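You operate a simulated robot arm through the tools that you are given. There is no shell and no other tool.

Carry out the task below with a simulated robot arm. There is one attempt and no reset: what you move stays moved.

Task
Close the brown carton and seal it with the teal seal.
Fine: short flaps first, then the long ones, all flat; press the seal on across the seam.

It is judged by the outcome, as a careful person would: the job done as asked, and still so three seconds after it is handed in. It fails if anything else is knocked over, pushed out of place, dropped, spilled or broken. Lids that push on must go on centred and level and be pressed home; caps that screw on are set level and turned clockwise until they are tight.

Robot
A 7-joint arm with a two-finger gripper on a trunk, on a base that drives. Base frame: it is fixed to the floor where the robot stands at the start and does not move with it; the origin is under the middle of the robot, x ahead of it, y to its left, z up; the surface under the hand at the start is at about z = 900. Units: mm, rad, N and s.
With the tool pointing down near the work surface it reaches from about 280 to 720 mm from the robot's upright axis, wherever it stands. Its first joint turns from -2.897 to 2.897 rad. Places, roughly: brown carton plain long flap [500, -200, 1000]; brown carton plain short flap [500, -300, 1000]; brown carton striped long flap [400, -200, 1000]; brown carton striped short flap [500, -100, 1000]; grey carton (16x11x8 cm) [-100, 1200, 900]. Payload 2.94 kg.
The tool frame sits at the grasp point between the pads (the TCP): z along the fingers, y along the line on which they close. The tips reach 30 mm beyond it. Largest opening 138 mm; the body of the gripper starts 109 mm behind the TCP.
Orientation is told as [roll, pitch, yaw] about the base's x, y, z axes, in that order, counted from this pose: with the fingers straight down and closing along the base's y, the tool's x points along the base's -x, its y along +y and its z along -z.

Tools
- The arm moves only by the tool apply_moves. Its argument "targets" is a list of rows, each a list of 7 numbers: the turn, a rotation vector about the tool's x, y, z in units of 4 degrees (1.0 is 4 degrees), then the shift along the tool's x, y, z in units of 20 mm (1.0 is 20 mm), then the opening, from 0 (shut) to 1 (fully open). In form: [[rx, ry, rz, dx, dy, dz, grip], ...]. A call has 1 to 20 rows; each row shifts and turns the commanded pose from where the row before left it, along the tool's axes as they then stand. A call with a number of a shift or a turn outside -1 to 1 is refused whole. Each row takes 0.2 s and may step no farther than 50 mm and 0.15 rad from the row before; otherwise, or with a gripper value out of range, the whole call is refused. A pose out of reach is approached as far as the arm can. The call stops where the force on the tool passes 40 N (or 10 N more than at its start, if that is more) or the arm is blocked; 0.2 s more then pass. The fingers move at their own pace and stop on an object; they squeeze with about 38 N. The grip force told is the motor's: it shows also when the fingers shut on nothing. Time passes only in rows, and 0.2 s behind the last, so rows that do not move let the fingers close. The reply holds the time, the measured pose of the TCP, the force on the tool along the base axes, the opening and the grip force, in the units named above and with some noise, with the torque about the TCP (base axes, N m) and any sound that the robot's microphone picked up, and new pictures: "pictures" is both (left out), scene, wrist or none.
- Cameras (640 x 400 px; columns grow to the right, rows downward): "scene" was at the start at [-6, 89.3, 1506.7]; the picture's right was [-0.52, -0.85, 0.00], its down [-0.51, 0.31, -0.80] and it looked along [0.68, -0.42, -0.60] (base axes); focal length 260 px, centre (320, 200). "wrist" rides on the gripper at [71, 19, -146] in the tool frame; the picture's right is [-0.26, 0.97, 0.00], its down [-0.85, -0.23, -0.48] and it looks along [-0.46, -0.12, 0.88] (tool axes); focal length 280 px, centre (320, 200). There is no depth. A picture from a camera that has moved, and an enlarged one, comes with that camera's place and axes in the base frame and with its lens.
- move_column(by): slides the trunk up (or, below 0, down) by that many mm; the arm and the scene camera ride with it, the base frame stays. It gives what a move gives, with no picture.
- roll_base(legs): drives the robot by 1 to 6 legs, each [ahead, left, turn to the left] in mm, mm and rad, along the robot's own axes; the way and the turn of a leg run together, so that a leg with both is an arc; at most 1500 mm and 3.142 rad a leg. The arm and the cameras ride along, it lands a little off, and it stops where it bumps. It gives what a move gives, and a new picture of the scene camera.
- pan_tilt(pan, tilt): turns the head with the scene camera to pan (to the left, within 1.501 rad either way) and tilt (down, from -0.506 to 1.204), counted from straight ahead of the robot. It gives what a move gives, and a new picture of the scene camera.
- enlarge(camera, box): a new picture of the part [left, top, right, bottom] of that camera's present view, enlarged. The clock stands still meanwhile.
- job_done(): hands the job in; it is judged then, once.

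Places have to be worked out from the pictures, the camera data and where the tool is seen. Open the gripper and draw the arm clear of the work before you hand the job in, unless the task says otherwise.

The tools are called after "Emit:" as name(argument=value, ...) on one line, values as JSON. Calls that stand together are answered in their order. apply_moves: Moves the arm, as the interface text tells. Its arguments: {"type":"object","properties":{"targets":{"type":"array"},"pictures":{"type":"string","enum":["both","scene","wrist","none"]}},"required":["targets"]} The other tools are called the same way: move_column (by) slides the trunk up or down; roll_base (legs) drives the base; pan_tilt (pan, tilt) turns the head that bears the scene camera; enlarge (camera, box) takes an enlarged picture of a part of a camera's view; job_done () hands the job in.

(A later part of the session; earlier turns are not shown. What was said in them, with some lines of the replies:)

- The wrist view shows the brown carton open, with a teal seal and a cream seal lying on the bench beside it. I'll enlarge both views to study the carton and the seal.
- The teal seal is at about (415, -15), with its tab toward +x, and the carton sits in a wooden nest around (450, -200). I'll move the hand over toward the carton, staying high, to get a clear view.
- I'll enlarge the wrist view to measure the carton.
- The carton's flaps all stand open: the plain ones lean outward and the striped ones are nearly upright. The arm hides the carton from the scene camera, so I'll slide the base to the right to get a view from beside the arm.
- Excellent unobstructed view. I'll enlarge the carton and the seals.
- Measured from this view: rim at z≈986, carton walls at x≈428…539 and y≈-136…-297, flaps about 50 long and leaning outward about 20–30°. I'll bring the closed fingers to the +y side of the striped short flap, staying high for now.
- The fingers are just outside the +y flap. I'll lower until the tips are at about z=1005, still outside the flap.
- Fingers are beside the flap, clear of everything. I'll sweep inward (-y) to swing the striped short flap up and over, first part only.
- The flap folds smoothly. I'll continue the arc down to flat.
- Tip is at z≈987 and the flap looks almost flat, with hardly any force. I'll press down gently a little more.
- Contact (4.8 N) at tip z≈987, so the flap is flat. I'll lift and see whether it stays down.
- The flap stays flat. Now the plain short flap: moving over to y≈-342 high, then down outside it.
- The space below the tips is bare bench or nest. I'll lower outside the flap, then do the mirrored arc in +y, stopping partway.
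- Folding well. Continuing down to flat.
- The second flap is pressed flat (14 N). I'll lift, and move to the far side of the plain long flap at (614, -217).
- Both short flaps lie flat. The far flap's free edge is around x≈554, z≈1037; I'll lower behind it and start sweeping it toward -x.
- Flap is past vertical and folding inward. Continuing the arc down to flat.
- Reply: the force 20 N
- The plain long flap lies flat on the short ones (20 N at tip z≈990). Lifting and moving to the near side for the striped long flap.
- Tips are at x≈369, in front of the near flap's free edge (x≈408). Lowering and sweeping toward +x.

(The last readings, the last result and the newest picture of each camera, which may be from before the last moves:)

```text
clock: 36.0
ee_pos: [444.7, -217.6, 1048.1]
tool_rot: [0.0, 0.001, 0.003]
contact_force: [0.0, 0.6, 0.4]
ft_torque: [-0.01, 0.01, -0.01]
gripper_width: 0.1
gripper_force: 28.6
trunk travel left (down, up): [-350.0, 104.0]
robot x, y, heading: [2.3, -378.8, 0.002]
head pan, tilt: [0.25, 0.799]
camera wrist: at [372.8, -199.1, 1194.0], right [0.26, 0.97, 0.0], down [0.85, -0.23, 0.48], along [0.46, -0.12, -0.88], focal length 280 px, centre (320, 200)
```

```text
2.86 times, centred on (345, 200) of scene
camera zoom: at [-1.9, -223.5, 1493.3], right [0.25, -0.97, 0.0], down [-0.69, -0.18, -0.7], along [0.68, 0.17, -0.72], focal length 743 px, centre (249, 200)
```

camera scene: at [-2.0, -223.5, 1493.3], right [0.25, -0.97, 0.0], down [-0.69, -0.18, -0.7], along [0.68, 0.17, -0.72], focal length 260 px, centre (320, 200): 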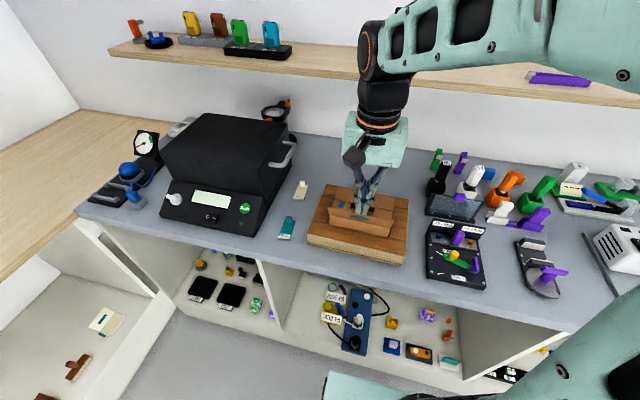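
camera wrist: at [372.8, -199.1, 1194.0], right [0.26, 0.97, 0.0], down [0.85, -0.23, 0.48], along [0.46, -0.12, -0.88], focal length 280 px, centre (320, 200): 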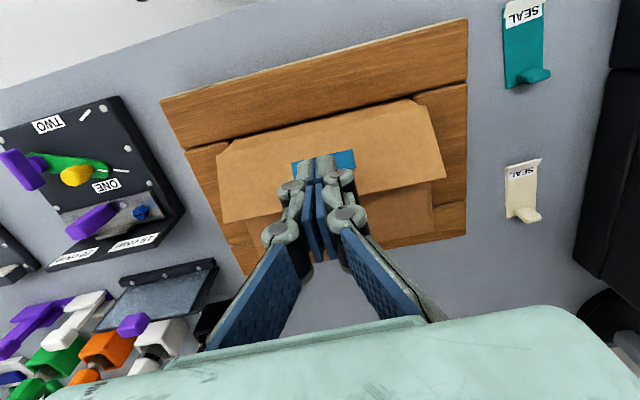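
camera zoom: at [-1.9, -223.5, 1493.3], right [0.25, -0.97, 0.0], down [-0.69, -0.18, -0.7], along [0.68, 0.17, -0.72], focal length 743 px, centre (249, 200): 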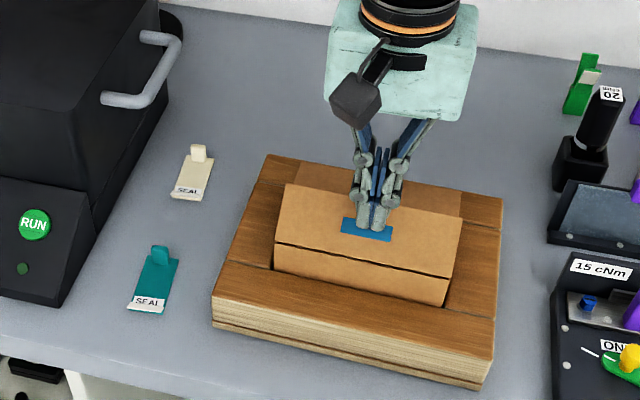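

Works again. Continuing the arc down to flat.

Emit:
apply_moves(targets=[[0, 0, 0, -0.4, 0, 0.5, 0], [0, 0, 0, -0.25, 0, 0.5, 0], [0, 0, 0, -0.1, 0, 0.35, 0], [0, 0, 0, 0, 0, 0.15, 0], [0, 0, 0, 0, 0, 0.05, 0], [0, 0, 0, 0, 0, 0, 0]], pictures="wrist")

Emit:
enlarge(camera="scene", box=[265, 130, 425, 270])

```text
clock: 37.4
ee_pos: [460.1, -217.8, 1020.1]
tool_rot: [0.002, -0.005, 0.002]
contact_force: [3.1, -3.5, 20.1]
ft_torque: [-0.1, 0.11, 0.04]
gripper_width: 6.1
gripper_force: 28.4
trunk travel left (down, up): [-350.0, 104.0]
robot x, y, heading: [-2.1, -378.6, 0.001]
head pan, tilt: [0.25, 0.799]
camera wrist: at [387.6, -199.1, 1164.8], right [0.26, 0.97, 0.0], down [0.85, -0.23, 0.48], along [0.46, -0.12, -0.88], focal length 280 px, centre (320, 200)
```

wrist: 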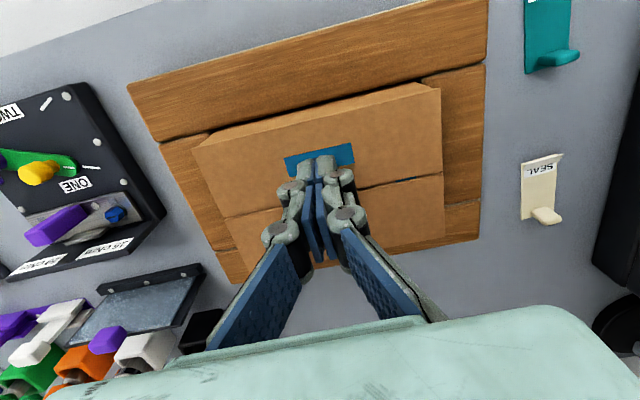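

```text
2.86 times, centred on (345, 200) of scene
camera zoom: at [-3.3, -224.6, 1493.6], right [0.25, -0.97, 0.0], down [-0.69, -0.18, -0.7], along [0.68, 0.17, -0.72], focal length 743 px, centre (249, 200)
```

zoom: 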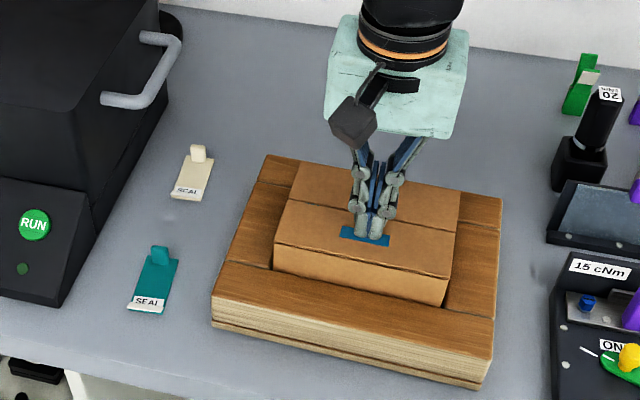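

All flaps are closed and flat. Next the teal seal: its standing tab is near (444, -15), with the seal yawed about +6.5°. I'll lift, travel over it, turn the hand to match and part-open the fingers.

Emit:
apply_moves(targets=[[0, 0, 0, 0, 0, -1, 0], [0, 0, 0, 0, 0, -1, 0], [0, 0, 0, 0, 0, -1, 0], [0, 0, 0, 0, 0, -1, 0], [0, 0, 0, 0, 0, -1, 0], [0, 0, -0.4, 0.08, 1, 0, 0.2], [0, 0, -0.4, 0.08, 1, 0, 0.4], [0, 0, -0.4, 0.08, 1, 0, 0.5], [0, 0, -0.4, 0.08, 1, 0, 0.5], [0, 0, 0, 0.15, 1, 0, 0.5], [0, 0, 0, 0.15, 1, 0, 0.5], [0, 0, 0, 0.15, 1, 0, 0.5], [0, 0, 0, 0.15, 1, 0, 0.5], [0, 0, 0, 0.15, 1, 0, 0.5], [0, 0, 0, 0.15, 1, 0, 0.5], [0, 0, 0, 0, 0.1, 0, 0.5]])

Emit:
enlarge(camera="scene", box=[265, 130, 425, 270])

Emit:
enlarge(camera="wrist", box=[240, 60, 440, 185])

```text
clock: 40.8
ee_pos: [417.7, -17.7, 1117.1]
tool_rot: [0.002, -0.001, 0.113]
contact_force: [0.1, -0.4, -0.3]
ft_torque: [0.0, 0.03, 0.03]
gripper_width: 69.0
gripper_force: 0.0
trunk travel left (down, up): [-350.0, 104.0]
robot x, y, heading: [0.9, -381.6, -0.0]
head pan, tilt: [0.25, 0.799]
camera scene: at [-2.0, -223.5, 1493.3], right [0.25, -0.97, 0.0], down [-0.69, -0.18, -0.7], along [0.68, 0.17, -0.72], focal length 260 px, centre (320, 200)
camera wrist: at [344.3, -7.1, 1262.2], right [0.15, 0.99, 0.0], down [0.87, -0.13, 0.48], along [0.47, -0.07, -0.88], focal length 280 px, centre (320, 200)
```

scene: 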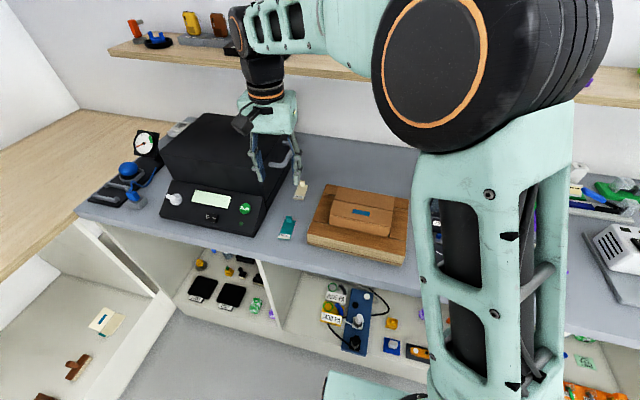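
wrist: 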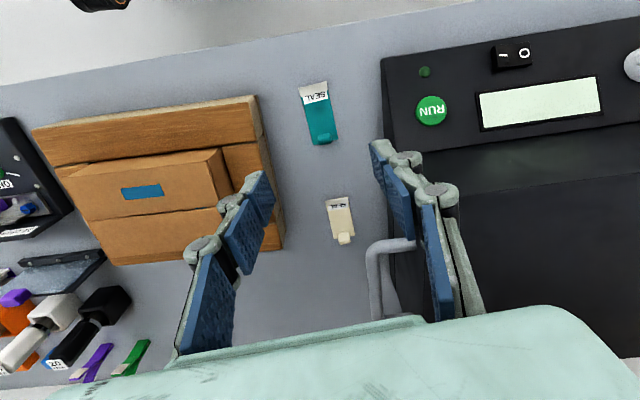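

```text
2.86 times, centred on (345, 200) of scene
camera zoom: at [-2.0, -223.5, 1493.3], right [0.25, -0.97, 0.0], down [-0.69, -0.18, -0.7], along [0.68, 0.17, -0.72], focal length 743 px, centre (249, 200)
```

zoom: 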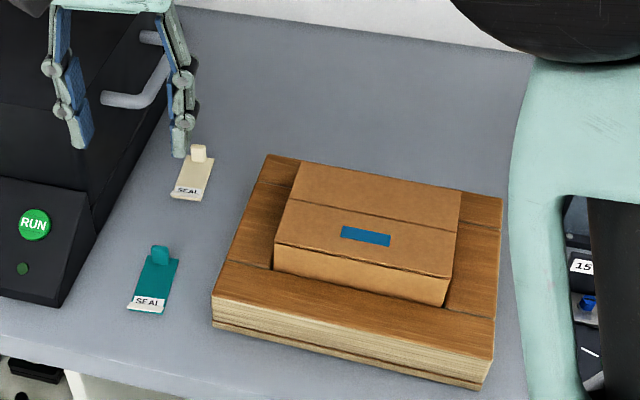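

```text
3.20 times, centred on (340, 122) of wrist
camera zoom: at [344.3, -7.1, 1262.2], right [0.15, 0.99, 0.0], down [0.87, -0.13, 0.48], along [0.47, -0.07, -0.88], focal length 897 px, centre (256, 448)
```

zoom: 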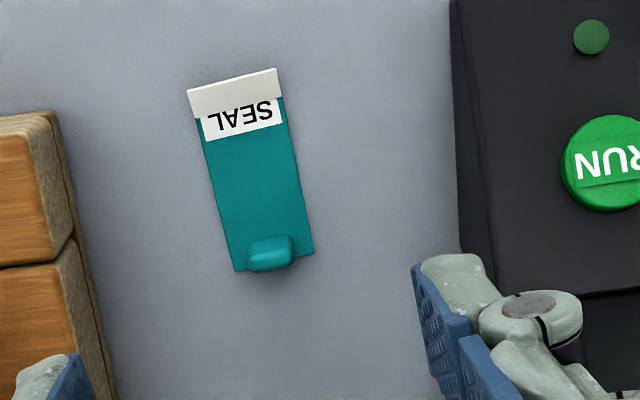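

From this view the tab is at about (445, -16), 18 mm wide, with the seal yaw ≈ 5–6.5°, matching the hand. I'll shift forward 27 mm and lower to about 45 mm above the grasp height.

Emit:
apply_moves(targets=[[0, 0, 0, -0.7, -0.04, 0.5, 0.5], [0, 0, 0, -0.66, -0.03, 1, 0.5], [0, 0, 0, 0, 0, 1, 0.5], [0, 0, 0, 0, 0, 1, 0.5], [0, 0, 0, 0, 0, 1, 0.5], [0, 0, 0, 0, 0, 1, 0.5], [0, 0, 0, 0, 0, 1, 0.5], [0, 0, 0, 0, 0, 0, 0.5]])

Emit:
enlarge(camera="scene", box=[245, 170, 345, 260])

Emit:
enlarge(camera="wrist", box=[220, 60, 420, 210])

```text
clock: 42.6
ee_pos: [445.7, -15.2, 989.0]
tool_rot: [0.0, 0.0, 0.114]
contact_force: [-0.5, -1.1, 0.1]
ft_torque: [-0.02, 0.02, 0.0]
gripper_width: 68.8
gripper_force: 0.0
trunk travel left (down, up): [-350.0, 104.0]
robot x, y, heading: [-2.6, -376.4, 0.001]
head pan, tilt: [0.25, 0.799]
camera scene: at [-1.9, -223.5, 1493.3], right [0.25, -0.97, 0.0], down [-0.69, -0.18, -0.7], along [0.68, 0.17, -0.72], focal length 260 px, centre (320, 200)
camera wrist: at [372.0, -5.2, 1134.0], right [0.15, 0.99, 0.0], down [0.87, -0.13, 0.48], along [0.47, -0.07, -0.88], focal length 280 px, centre (320, 200)
```

scene: 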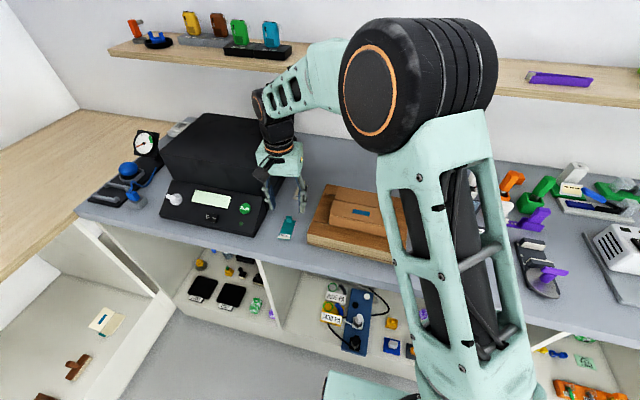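
wrist: 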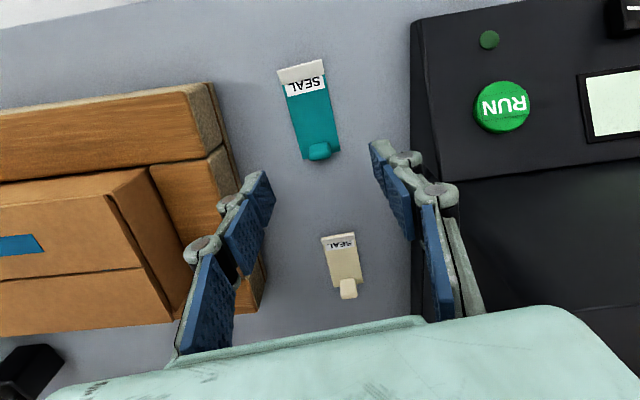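

```text
4.44 times, centred on (295, 215) of scene
camera zoom: at [-1.9, -223.5, 1493.3], right [0.25, -0.97, 0.0], down [-0.69, -0.18, -0.7], along [0.68, 0.17, -0.72], focal length 1155 px, centre (431, 133)
```

zoom: 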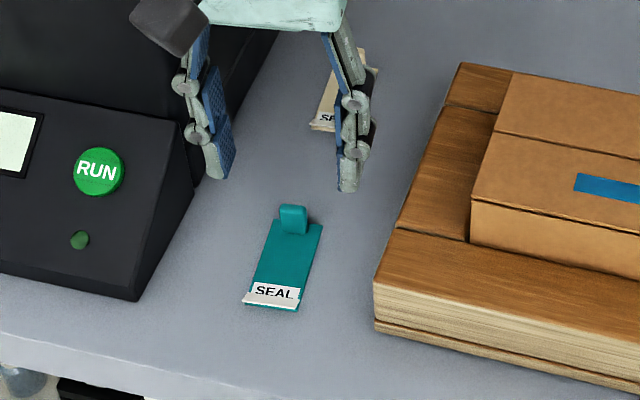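

```text
2.67 times, centred on (320, 135) of wrist
camera zoom: at [372.0, -5.2, 1134.0], right [0.15, 0.99, 0.0], down [0.87, -0.13, 0.48], along [0.47, -0.07, -0.88], focal length 748 px, centre (320, 373)
```

zoom: 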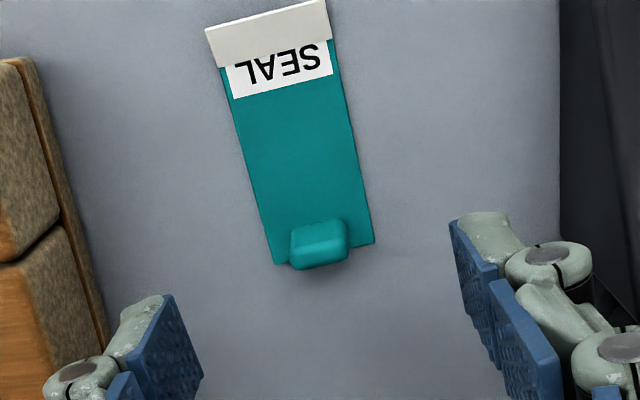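

The tab is centred between the fingers. Lowering to tip z≈907, then closing on the tab.

Emit:
apply_moves(targets=[[0, 0, 0, 0.1, -0.03, 1, 0.5], [0, 0, 0, 0, 0, 1, 0.5], [0, 0, 0, 0, 0, 0.6, 0.5], [0, 0, 0, 0, 0, 0, 0.5]])

Emit:
enlarge(camera="scene", box=[245, 170, 345, 260])

Emit:
enlarge(camera="wrist", box=[220, 60, 420, 210])

```text
clock: 43.6
ee_pos: [442.1, -15.8, 934.9]
tool_rot: [-0.001, 0.0, 0.112]
contact_force: [-0.9, -0.9, 0.0]
ft_torque: [-0.02, 0.01, 0.01]
gripper_width: 69.1
gripper_force: 0.0
trunk travel left (down, up): [-350.0, 104.0]
robot x, y, heading: [-0.4, -378.1, 0.005]
head pan, tilt: [0.25, 0.799]
camera scene: at [-1.9, -223.5, 1493.3], right [0.25, -0.97, 0.0], down [-0.69, -0.18, -0.7], along [0.68, 0.17, -0.72], focal length 260 px, centre (320, 200)
camera wrist: at [369.6, -5.7, 1081.6], right [0.15, 0.99, 0.0], down [0.87, -0.13, 0.48], along [0.47, -0.07, -0.88], focal length 280 px, centre (320, 200)
```

scene: 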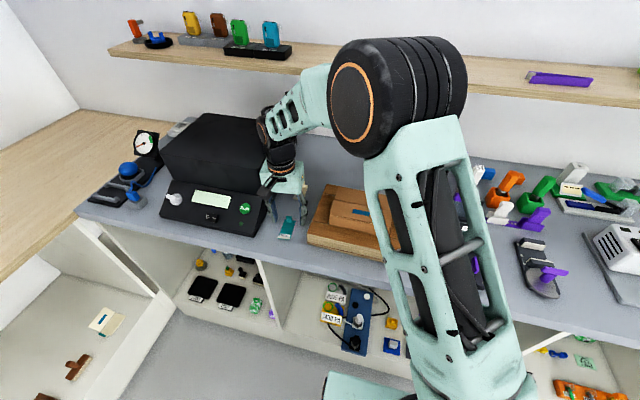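
wrist: 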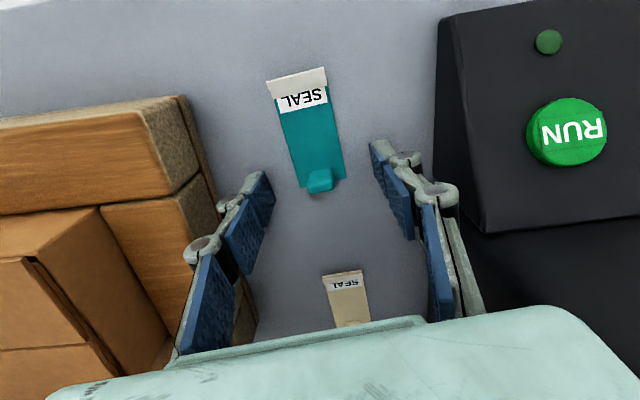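

```text
4.44 times, centred on (295, 215) of scene
camera zoom: at [-1.9, -223.5, 1493.3], right [0.25, -0.97, 0.0], down [-0.69, -0.18, -0.7], along [0.68, 0.17, -0.72], focal length 1155 px, centre (431, 133)
```

zoom: 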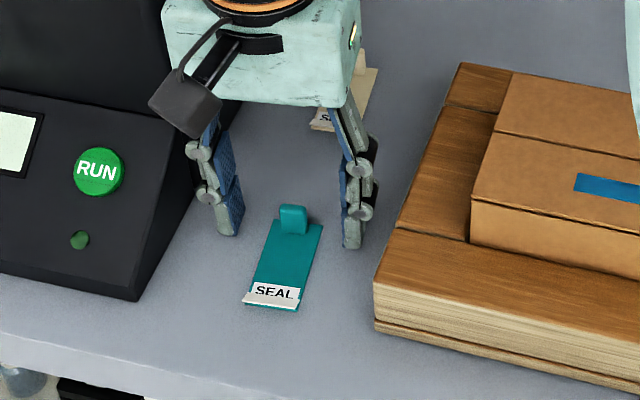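

```text
2.67 times, centred on (320, 135) of wrist
camera zoom: at [369.6, -5.7, 1081.6], right [0.15, 0.99, 0.0], down [0.87, -0.13, 0.48], along [0.47, -0.07, -0.88], focal length 748 px, centre (320, 373)
```

zoom: 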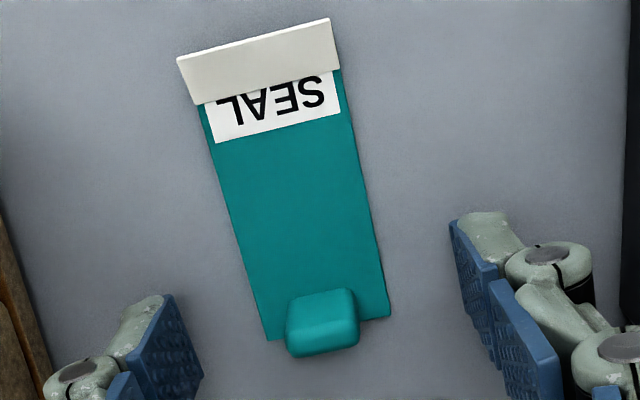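

The tab stands between the pads at the right height. Closing the fingers on it.

Emit:
apply_moves(targets=[[0, 0, 0, 0, 0, 0, 0.25], [0, 0, 0, 0, 0, 0, 0], [0, 0, 0, 0, 0, 0, 0], [0, 0, 0, 0, 0, 0, 0]], pictures="none")

Emit:
enlarge(camera="scene", box=[245, 170, 345, 260])

Emit:
enlarge(camera="wrist", box=[220, 60, 420, 210])

```text
clock: 44.6
ee_pos: [441.8, -15.4, 936.6]
tool_rot: [-0.002, 0.001, 0.115]
contact_force: [1.0, -0.6, 0.7]
ft_torque: [0.0, 0.03, 0.03]
gripper_width: 16.3
gripper_force: 38.4
trunk travel left (down, up): [-350.0, 104.0]
robot x, y, heading: [-4.2, -377.7, 0.001]
head pan, tilt: [0.25, 0.799]
```

```text
4.44 times, centred on (295, 215) of scene
camera zoom: at [-2.0, -223.5, 1493.3], right [0.25, -0.97, 0.0], down [-0.69, -0.18, -0.7], along [0.68, 0.17, -0.72], focal length 1155 px, centre (431, 133)
```

zoom: 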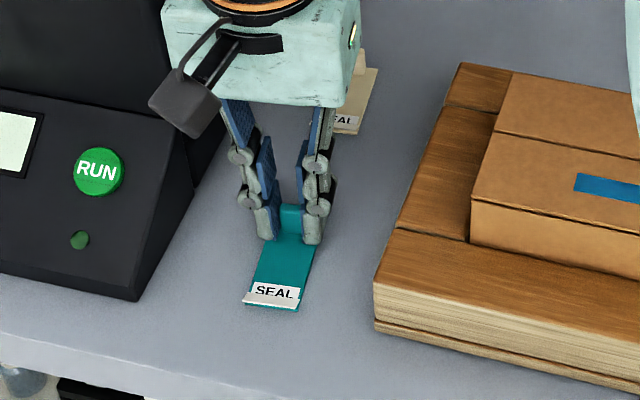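

```text
2.67 times, centred on (320, 135) of wrist
camera zoom: at [369.6, -5.6, 1081.8], right [0.15, 0.99, 0.0], down [0.87, -0.13, 0.48], along [0.47, -0.07, -0.88], focal length 748 px, centre (320, 373)
```

zoom: 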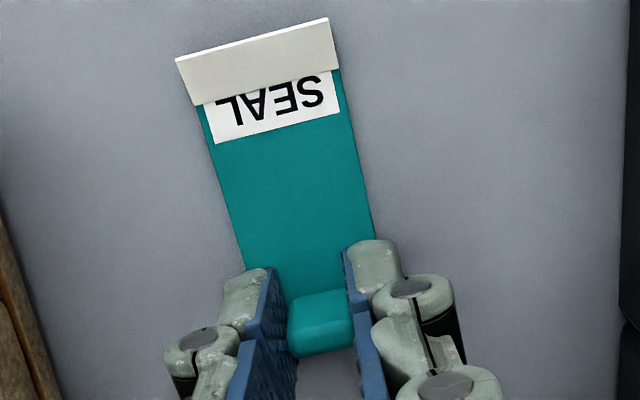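

The tab is held (16.3 mm, 38 N). Lifting the seal straight up and checking that it hangs level.

Emit:
apply_moves(targets=[[0, 0, 0, 0, 0, -0.5, 0], [0, 0, 0, 0, 0, -1, 0], [0, 0, 0, 0, 0, -1, 0], [0, 0, 0, 0, 0, -1, 0], [0, 0, 0, 0, 0, -1, 0], [0, 0, 0, 0, 0, -1, 0], [0, 0, 0, 0, 0, -1, 0], [0, 0, 0, 0, 0, -0.5, 0], [0, 0, 0, 0, 0, 0, 0]])

Emit:
enlarge(camera="scene", box=[245, 130, 345, 220])

Emit:
enlarge(camera="wrist", box=[220, 60, 420, 210])

```text
clock: 46.6
ee_pos: [443.6, -17.1, 1075.0]
tool_rot: [0.001, 0.002, 0.113]
contact_force: [-0.4, 0.3, 0.4]
ft_torque: [-0.02, -0.01, 0.02]
gripper_width: 16.0
gripper_force: 38.1
trunk travel left (down, up): [-350.0, 104.0]
robot x, y, heading: [2.1, -377.7, -0.001]
head pan, tilt: [0.25, 0.799]
camera scene: at [-2.0, -223.5, 1493.3], right [0.25, -0.97, 0.0], down [-0.69, -0.18, -0.7], along [0.68, 0.17, -0.72], focal length 260 px, centre (320, 200)
camera wrist: at [370.5, -6.2, 1221.3], right [0.15, 0.99, 0.0], down [0.87, -0.13, 0.48], along [0.47, -0.07, -0.88], focal length 280 px, centre (320, 200)
```

scene: 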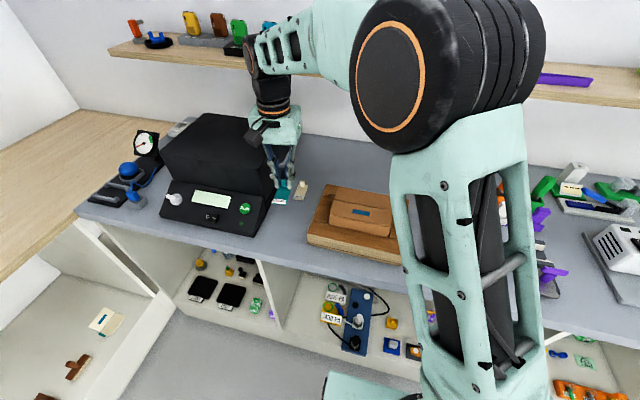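
wrist: 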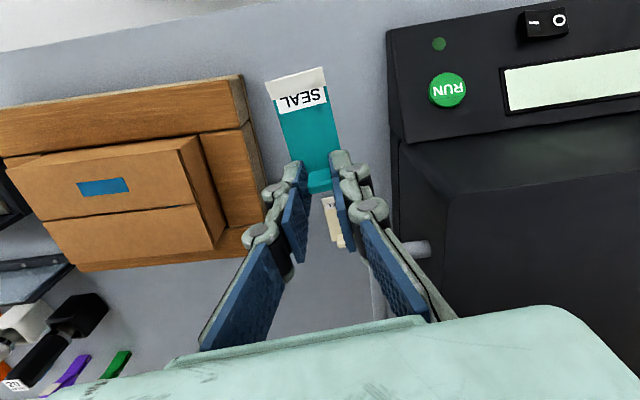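

```text
4.44 times, centred on (295, 175) of scene
camera zoom: at [-2.0, -223.5, 1493.3], right [0.25, -0.97, 0.0], down [-0.69, -0.18, -0.7], along [0.68, 0.17, -0.72], focal length 1155 px, centre (431, 311)
```

zoom: 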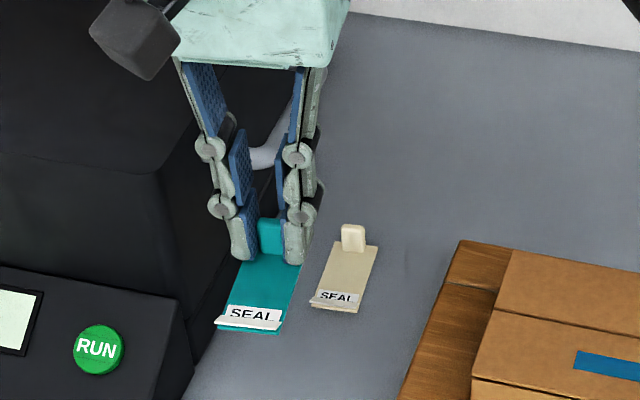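

```text
2.67 times, centred on (320, 135) of wrist
camera zoom: at [370.5, -6.2, 1221.3], right [0.15, 0.99, 0.0], down [0.87, -0.13, 0.48], along [0.47, -0.07, -0.88], focal length 748 px, centre (320, 373)
```

zoom: 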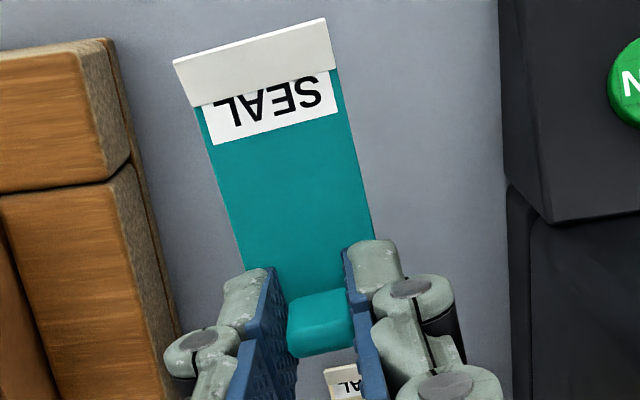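

The seal hangs level and square in the hand. I'll turn the hand nearly straight (yaw≈1°) and carry it over the seam, aiming for TCP (506, -216), which puts the seal's middle on the seam at x≈482.

Emit:
apply_moves(targets=[[0, 0, 0.35, 0, 0, 0, 0], [0, 0, 0.35, 0, 0, 0, 0], [0, 0, 0.35, 0, 0, 0, 0], [0, 0, 0.35, 0, 0, 0, 0], [0, 0, 0, -0.27, -0.911, 0, 0], [0, 0, 0, -0.27, -0.911, 0, 0], [0, 0, 0, -0.27, -0.911, 0, 0], [0, 0, 0, -0.27, -0.911, 0, 0], [0, 0, 0, -0.27, -0.911, 0, 0], [0, 0, 0, -0.27, -0.911, 0, 0], [0, 0, 0, -0.27, -0.911, 0, 0], [0, 0, 0, -0.27, -0.911, 0, 0], [0, 0, 0, -0.27, -0.911, 0, 0], [0, 0, 0, -0.27, -0.911, 0, 0], [0, 0, 0, -0.27, -0.911, 0, 0], [0, 0, 0, 0, 0, 0, 0]])

Emit:
enlarge(camera="scene", box=[285, 130, 425, 240])

Emit:
enlarge(camera="wrist", box=[180, 40, 460, 220])

```text
clock: 50.0
ee_pos: [505.7, -215.5, 1074.6]
tool_rot: [0.0, 0.0, 0.016]
contact_force: [-0.3, 0.4, -0.2]
ft_torque: [-0.01, -0.01, -0.02]
gripper_width: 16.1
gripper_force: 37.5
trunk travel left (down, up): [-350.0, 104.0]
robot x, y, heading: [1.1, -377.4, 0.004]
head pan, tilt: [0.25, 0.799]
camera scene: at [-1.9, -223.6, 1493.3], right [0.25, -0.97, 0.0], down [-0.69, -0.18, -0.7], along [0.68, 0.17, -0.72], focal length 260 px, centre (320, 200)
camera wrist: at [434.7, -197.8, 1220.1], right [0.25, 0.97, 0.0], down [0.85, -0.22, 0.48], along [0.46, -0.12, -0.88], focal length 280 px, centre (320, 200)
```

scene: 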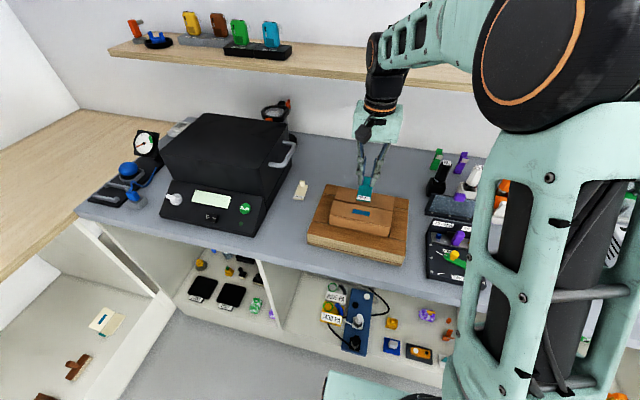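
wrist: 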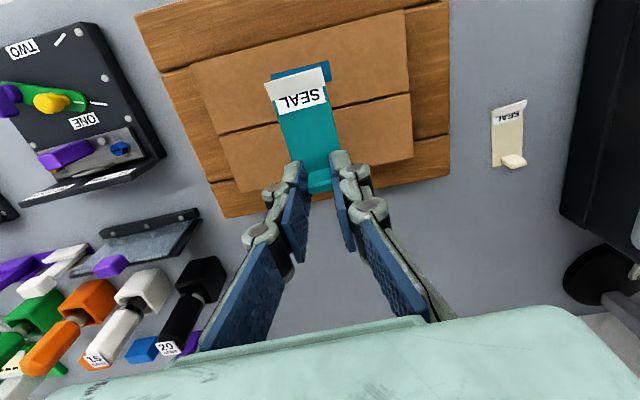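

```text
3.64 times, centred on (355, 185) of scene
camera zoom: at [-1.9, -223.6, 1493.3], right [0.25, -0.97, 0.0], down [-0.69, -0.18, -0.7], along [0.68, 0.17, -0.72], focal length 945 px, centre (193, 254)
```

zoom: 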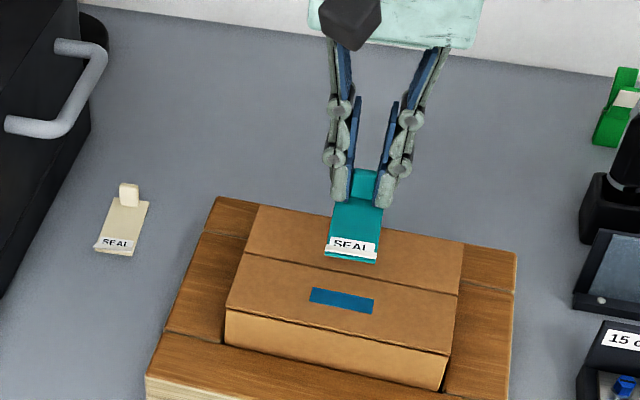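

```text
2.22 times, centred on (320, 130) of wrist
camera zoom: at [434.7, -197.8, 1220.1], right [0.25, 0.97, 0.0], down [0.85, -0.22, 0.48], along [0.46, -0.12, -0.88], focal length 623 px, centre (320, 356)
```

zoom: 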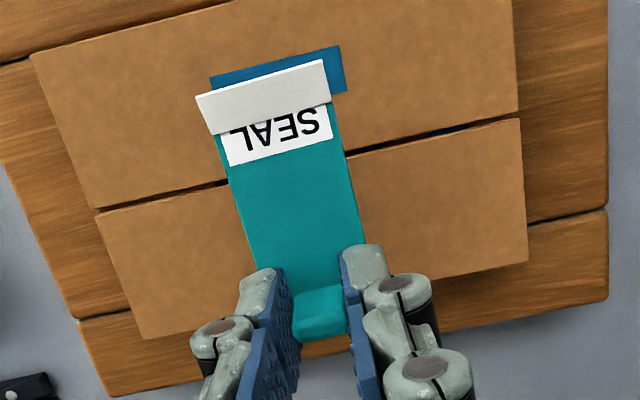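

The seal is over the seam with its long axis across it; I'll trim 2.5 mm toward -x and lower to just above the top, then ease into contact.

Emit:
apply_moves(targets=[[0, 0, 0, 0.13, -0.04, 1, 0], [0, 0, 0, 0, 0, 1, 0], [0, 0, 0, 0, 0, 0.2, 0], [0, 0, 0, 0, 0, 0, 0]], pictures="wrist")

Emit:
enlarge(camera="scene", box=[305, 150, 415, 240])

Emit:
enlarge(camera="wrist", box=[180, 40, 460, 220])

```text
clock: 51.0
ee_pos: [501.4, -216.8, 1031.1]
tool_rot: [-0.001, -0.001, 0.016]
contact_force: [0.1, 0.5, 0.4]
ft_torque: [0.0, -0.01, 0.04]
gripper_width: 16.0
gripper_force: 37.8
trunk travel left (down, up): [-350.0, 104.0]
robot x, y, heading: [2.9, -380.7, 0.001]
head pan, tilt: [0.25, 0.799]
camera wrist: at [430.7, -199.0, 1176.5], right [0.25, 0.97, 0.0], down [0.85, -0.22, 0.48], along [0.46, -0.12, -0.88], focal length 280 px, centre (320, 200)
```

wrist: 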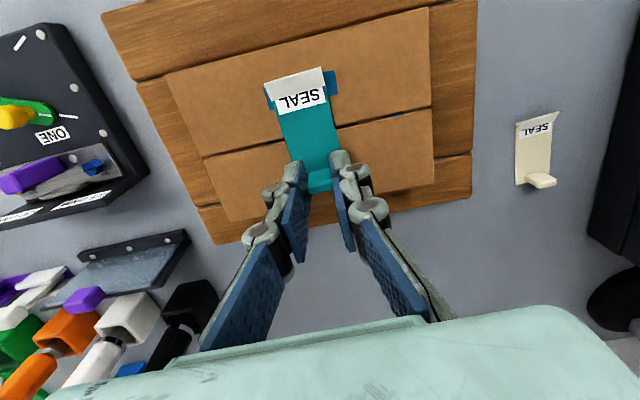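

```text
4.44 times, centred on (360, 195) of scene
camera zoom: at [-2.0, -223.6, 1493.3], right [0.25, -0.97, 0.0], down [-0.69, -0.18, -0.7], along [0.68, 0.17, -0.72], focal length 1155 px, centre (142, 222)
```

zoom: 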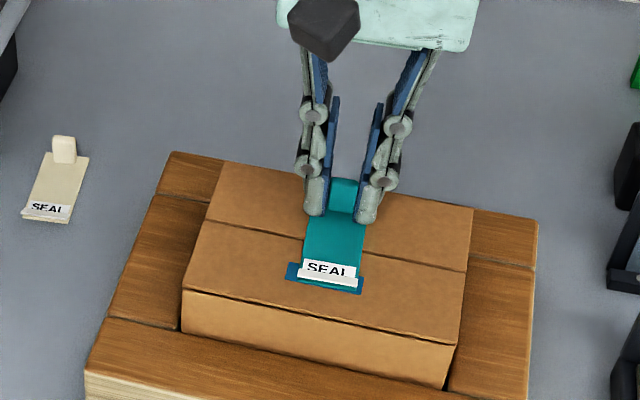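

```text
2.22 times, centred on (320, 130) of wrist
camera zoom: at [430.7, -199.0, 1176.5], right [0.25, 0.97, 0.0], down [0.85, -0.22, 0.48], along [0.46, -0.12, -0.88], focal length 623 px, centre (320, 356)
```

zoom: 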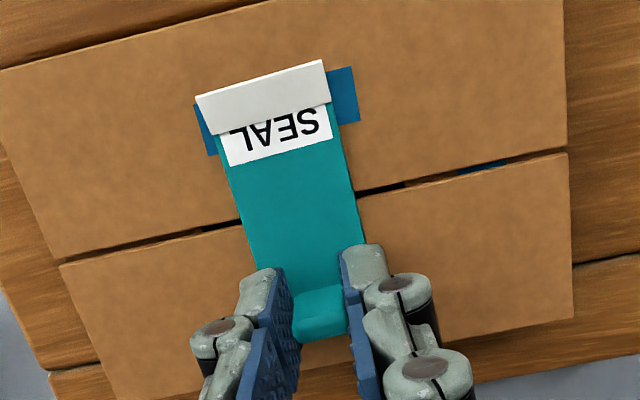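

Well centred over the seam. Easing down into contact in small steps.

Emit:
apply_moves(targets=[[0, 0, 0, 0, 0, 0.1, 0], [0, 0, 0, 0, 0, 0.1, 0], [0, 0, 0, 0, 0, 0.05, 0], [0, 0, 0, 0, 0, 0, 0]], pictures="none")

```text
clock: 52.0
ee_pos: [502.3, -216.7, 1028.8]
tool_rot: [0.003, -0.004, 0.016]
contact_force: [0.0, 0.8, 29.9]
ft_torque: [-0.01, 0.77, -0.02]
gripper_width: 16.4
gripper_force: 38.3
trunk travel left (down, up): [-350.0, 104.0]
robot x, y, heading: [0.7, -377.2, 0.009]
head pan, tilt: [0.25, 0.799]
```

Pressed on with 30 N; the torque suggests the contact is centred under the seal's middle. I'll look before releasing.

Emit:
enlarge(camera="scene", box=[305, 150, 415, 240])

Emit:
enlarge(camera="wrist", box=[180, 40, 460, 220])

```text
4.44 times, centred on (360, 195) of scene
camera zoom: at [-4.6, -224.3, 1493.7], right [0.25, -0.97, 0.0], down [-0.69, -0.18, -0.7], along [0.68, 0.17, -0.72], focal length 1155 px, centre (142, 222)
```

zoom: 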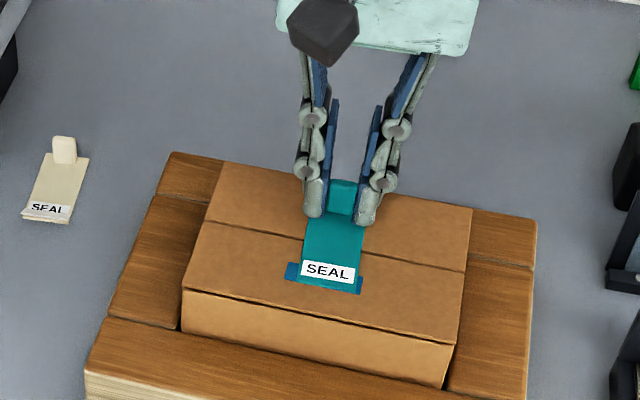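

```text
2.22 times, centred on (320, 130) of wrist
camera zoom: at [429.7, -199.4, 1174.5], right [0.25, 0.97, 0.0], down [0.85, -0.22, 0.48], along [0.47, -0.12, -0.88], focal length 623 px, centre (320, 356)
```

zoom: 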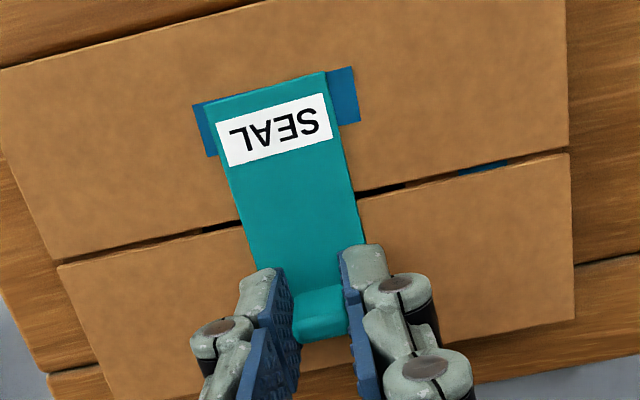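

The white lip is gone and the label lies flat, so the seal has stuck. I'll open the fingers in place and lift away.

Emit:
apply_moves(targets=[[0, 0, 0, 0, 0, 0, 0.15], [0, 0, 0, 0, 0, 0, 0.35], [0, 0, 0, 0, 0, 0, 0.4], [0, 0, 0, 0, 0, 0, 0.4], [0, 0, 0, 0, 0, -0.5, 0.4], [0, 0, 0, 0, 0, -1, 0.4], [0, 0, 0, 0, 0, -1, 0.4], [0, 0, 0, 0, 0, -1, 0.4], [0, 0, 0, 0, 0, 0, 0.4]], pictures="wrist")

Emit:
enlarge(camera="scene", box=[305, 150, 415, 240])

Emit:
enlarge(camera="wrist", box=[180, 40, 460, 220])

```text
clock: 54.0
ee_pos: [502.7, -217.7, 1096.5]
tool_rot: [0.0, -0.001, 0.016]
contact_force: [-0.1, -0.3, 0.4]
ft_torque: [-0.04, -0.01, 0.0]
gripper_width: 55.2
gripper_force: 0.1
trunk travel left (down, up): [-350.0, 104.0]
robot x, y, heading: [0.4, -380.4, 0.002]
head pan, tilt: [0.25, 0.799]
camera wrist: at [430.8, -199.6, 1241.6], right [0.25, 0.97, 0.0], down [0.85, -0.22, 0.48], along [0.46, -0.12, -0.88], focal length 280 px, centre (320, 200)
```

wrist: 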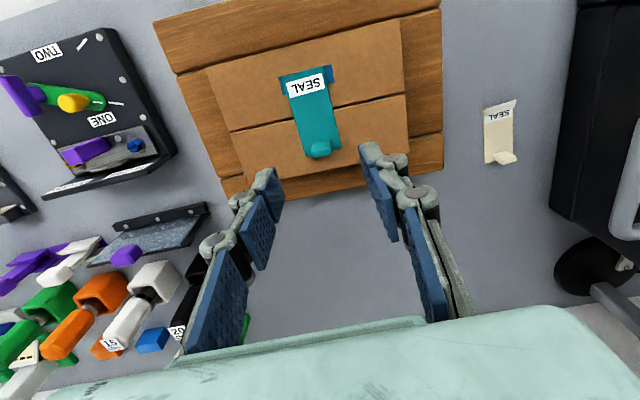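

```text
4.44 times, centred on (360, 195) of scene
camera zoom: at [-2.0, -223.6, 1493.3], right [0.25, -0.97, 0.0], down [-0.69, -0.18, -0.7], along [0.68, 0.17, -0.72], focal length 1155 px, centre (142, 222)
```

zoom: 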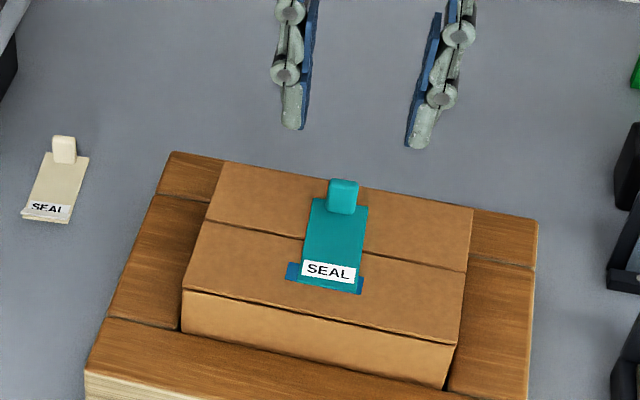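

```text
2.22 times, centred on (320, 130) of wrist
camera zoom: at [430.8, -199.6, 1241.6], right [0.25, 0.97, 0.0], down [0.85, -0.22, 0.48], along [0.46, -0.12, -0.88], focal length 623 px, centre (320, 356)
```

zoom: 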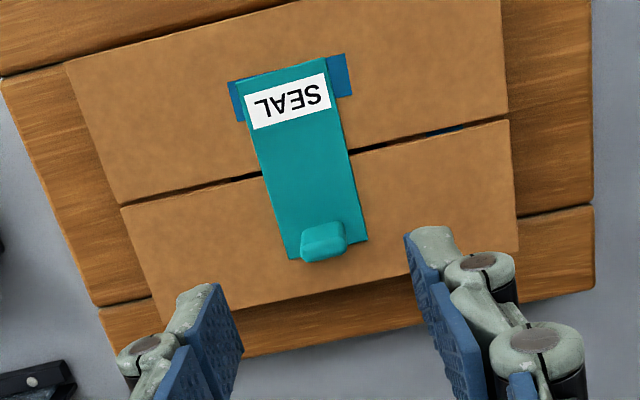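

The seal lies flat and centred across the seam. For good measure I'll press down gently with closed fingers on its middle near the seam.

Emit:
apply_moves(targets=[[0, 0, 0, 0.75, 0, 0, 0.1], [0, 0, 0, 0.75, 0, 0, 0], [0, 0, 0, 0, 0, 0, 0], [0, 0, 0, 0, 0, 1, 0], [0, 0, 0, 0, 0, 1, 0], [0, 0, 0, 0, 0, 1, 0], [0, 0, 0, 0, 0, 0.4, 0], [0, 0, 0, 0, 0, 0.1, 0], [0, 0, 0, 0, 0, 0, 0]], pictures="none")

```text
clock: 56.0
ee_pos: [472.6, -218.8, 1025.4]
tool_rot: [0.0, 0.0, 0.018]
contact_force: [-1.2, -0.3, -0.4]
ft_torque: [-0.03, -0.01, 0.03]
gripper_width: 0.0
gripper_force: 28.5
trunk travel left (down, up): [-350.0, 104.0]
robot x, y, heading: [-2.0, -379.9, 0.004]
head pan, tilt: [0.25, 0.799]
```

No contact yet at tip z≈995; continuing in 1–2 mm steps.

Emit:
apply_moves(targets=[[0, 0, 0, 0, 0, 0.08, 0], [0, 0, 0, 0, 0, 0.05, 0], [0, 0, 0, 0, 0, 0.05, 0], [0, 0, 0, 0, 0, 0, 0]], pictures="none")

```text
clock: 57.0
ee_pos: [471.9, -216.5, 1022.8]
tool_rot: [0.0, 0.001, 0.015]
contact_force: [0.8, -0.4, 0.3]
ft_torque: [0.01, 0.02, 0.01]
gripper_width: 0.3
gripper_force: 28.4
trunk travel left (down, up): [-350.0, 104.0]
robot x, y, heading: [-3.0, -381.3, -0.003]
head pan, tilt: [0.25, 0.799]
```

Emit:
apply_moves(targets=[[0, 0, 0, 0, 0, 0.05, 0], [0, 0, 0, 0, 0, 0.05, 0], [0, 0, 0, 0, 0, 0, 0]], pictures="none")

```text
clock: 57.8
ee_pos: [472.0, -218.8, 1023.5]
tool_rot: [0.001, -0.003, 0.015]
contact_force: [-1.4, 0.3, 7.2]
ft_torque: [-0.02, 0.04, -0.01]
gripper_width: 6.2
gripper_force: 28.4
trunk travel left (down, up): [-350.0, 104.0]
robot x, y, heading: [1.7, -376.8, 0.006]
head pan, tilt: [0.25, 0.799]
```

Light contact (7 N) on the seal; pressing a touch more, then lifting well clear.

Emit:
apply_moves(targets=[[0, 0, 0, 0, 0, 0.05, 0], [0, 0, 0, 0, 0, 0, 0]], pictures="none")

Emit:
apply_moves(targets=[[0, 0, 0, 0, 0, -0.5, 0], [0, 0, 0, 0, 0, -1, 0], [0, 0, 0, 0, 0, -1, 0], [0, 0, 0, 0, 0, -1, 0.2], [0, 0, 0, 0, 0, -1, 0.4], [0, 0, 0, 0, 0, -1, 0.6], [0, 0, 0, 0, 0, -1, 0.6], [0, 0, 0, 0.5, 0, -1, 0.6], [0, 0, 0, 1, 0, -1, 0.6], [0, 0, 0, 1, 0, -1, 0.6], [0, 0, 0, 1, -1, -1, 0.6], [0, 0, 0, 1, -1, -1, 0.6], [0, 0, 0, 0, -1, 0, 0.6], [0, 0, 0, 0, -1, 0, 0.6], [0, 0, 0, 0, -1, 0, 0.6], [0, 0, 0, 0, -1, 0, 0.6]])

Emit:
enlarge(camera="scene", box=[265, 130, 425, 270])

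Emit:
enlarge(camera="wrist", box=[240, 60, 540, 250])

```text
clock: 58.4
ee_pos: [472.5, -218.6, 1020.2]
tool_rot: [0.002, -0.005, 0.017]
contact_force: [1.5, -1.1, 16.8]
ft_torque: [-0.06, -0.03, 0.02]
gripper_width: 5.9
gripper_force: 28.4
trunk travel left (down, up): [-350.0, 104.0]
robot x, y, heading: [-1.8, -380.3, 0.002]
head pan, tilt: [0.25, 0.799]
```

```text
clock: 61.8
ee_pos: [384.4, -339.9, 1250.1]
tool_rot: [0.001, 0.0, 0.015]
contact_force: [-0.8, 1.1, 0.4]
ft_torque: [0.03, -0.04, -0.02]
gripper_width: 82.9
gripper_force: 0.1
trunk travel left (down, up): [-350.0, 104.0]
robot x, y, heading: [0.7, -379.5, 0.004]
head pan, tilt: [0.25, 0.799]
camera scene: at [-2.0, -223.7, 1493.3], right [0.25, -0.97, 0.0], down [-0.69, -0.18, -0.7], along [0.68, 0.17, -0.72], focal length 260 px, centre (320, 200)
camera wrist: at [313.4, -322.2, 1394.9], right [0.25, 0.97, 0.0], down [0.85, -0.22, 0.48], along [0.46, -0.12, -0.88], focal length 280 px, centre (320, 200)
```

scene: 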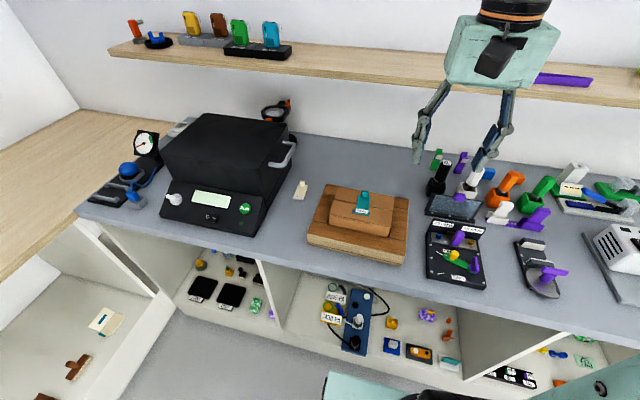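
wrist: 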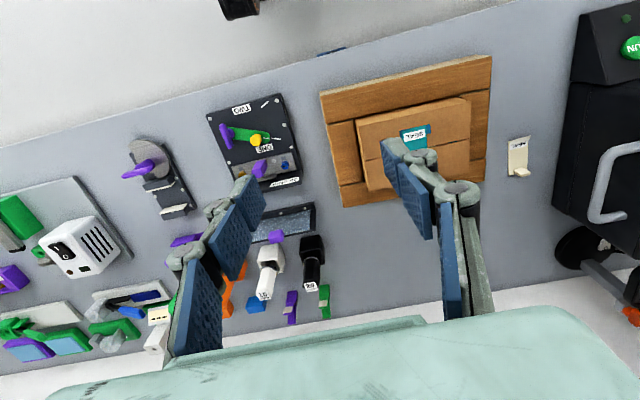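

```text
2.86 times, centred on (345, 200) of scene
camera zoom: at [-2.0, -223.7, 1493.3], right [0.25, -0.97, 0.0], down [-0.69, -0.18, -0.7], along [0.68, 0.17, -0.72], focal length 743 px, centre (249, 200)
```

zoom: 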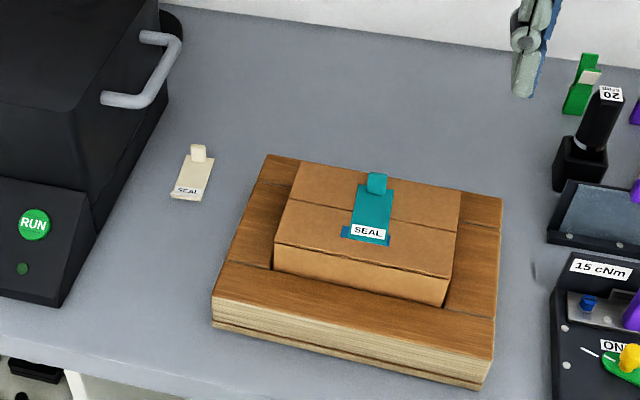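

```text
2.11 times, centred on (390, 155) of wrist
camera zoom: at [313.4, -322.2, 1394.9], right [0.25, 0.97, 0.0], down [0.85, -0.22, 0.48], along [0.46, -0.12, -0.88], focal length 590 px, centre (173, 295)
```

zoom: 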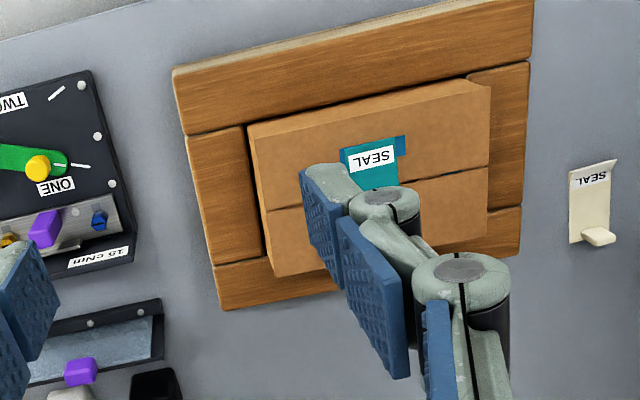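

The carton is closed with all its flaps flat. The teal seal lies across the seam, stuck down, nothing else has moved, and the arm is clear with the gripper open, so I'm handing the job in.

Emit:
job_done()

```text
The job is handed in.
```

I closed the brown carton, sealed it with the teal seal and handed the job in. No verdict has come back yet.

- **Flaps:** I folded the two short flaps first, then the two long ones. All four stayed flat in the last pictures.
- **Seal:** It lies centred across the seam. I pressed it on with about 30 N, then again over the middle with about 17 N. When it went on, its white end strip was gone and the label lay flat, which I took to mean it had stuck.
- **Surroundings:** Nothing else was knocked or moved in the pictures I took, and the cream seal is still where it was. I slid the robot's base about 380 mm to its right early on to see past the arm, and it ended there.

The arm was lifted clear of the carton with the gripper open before I handed in.
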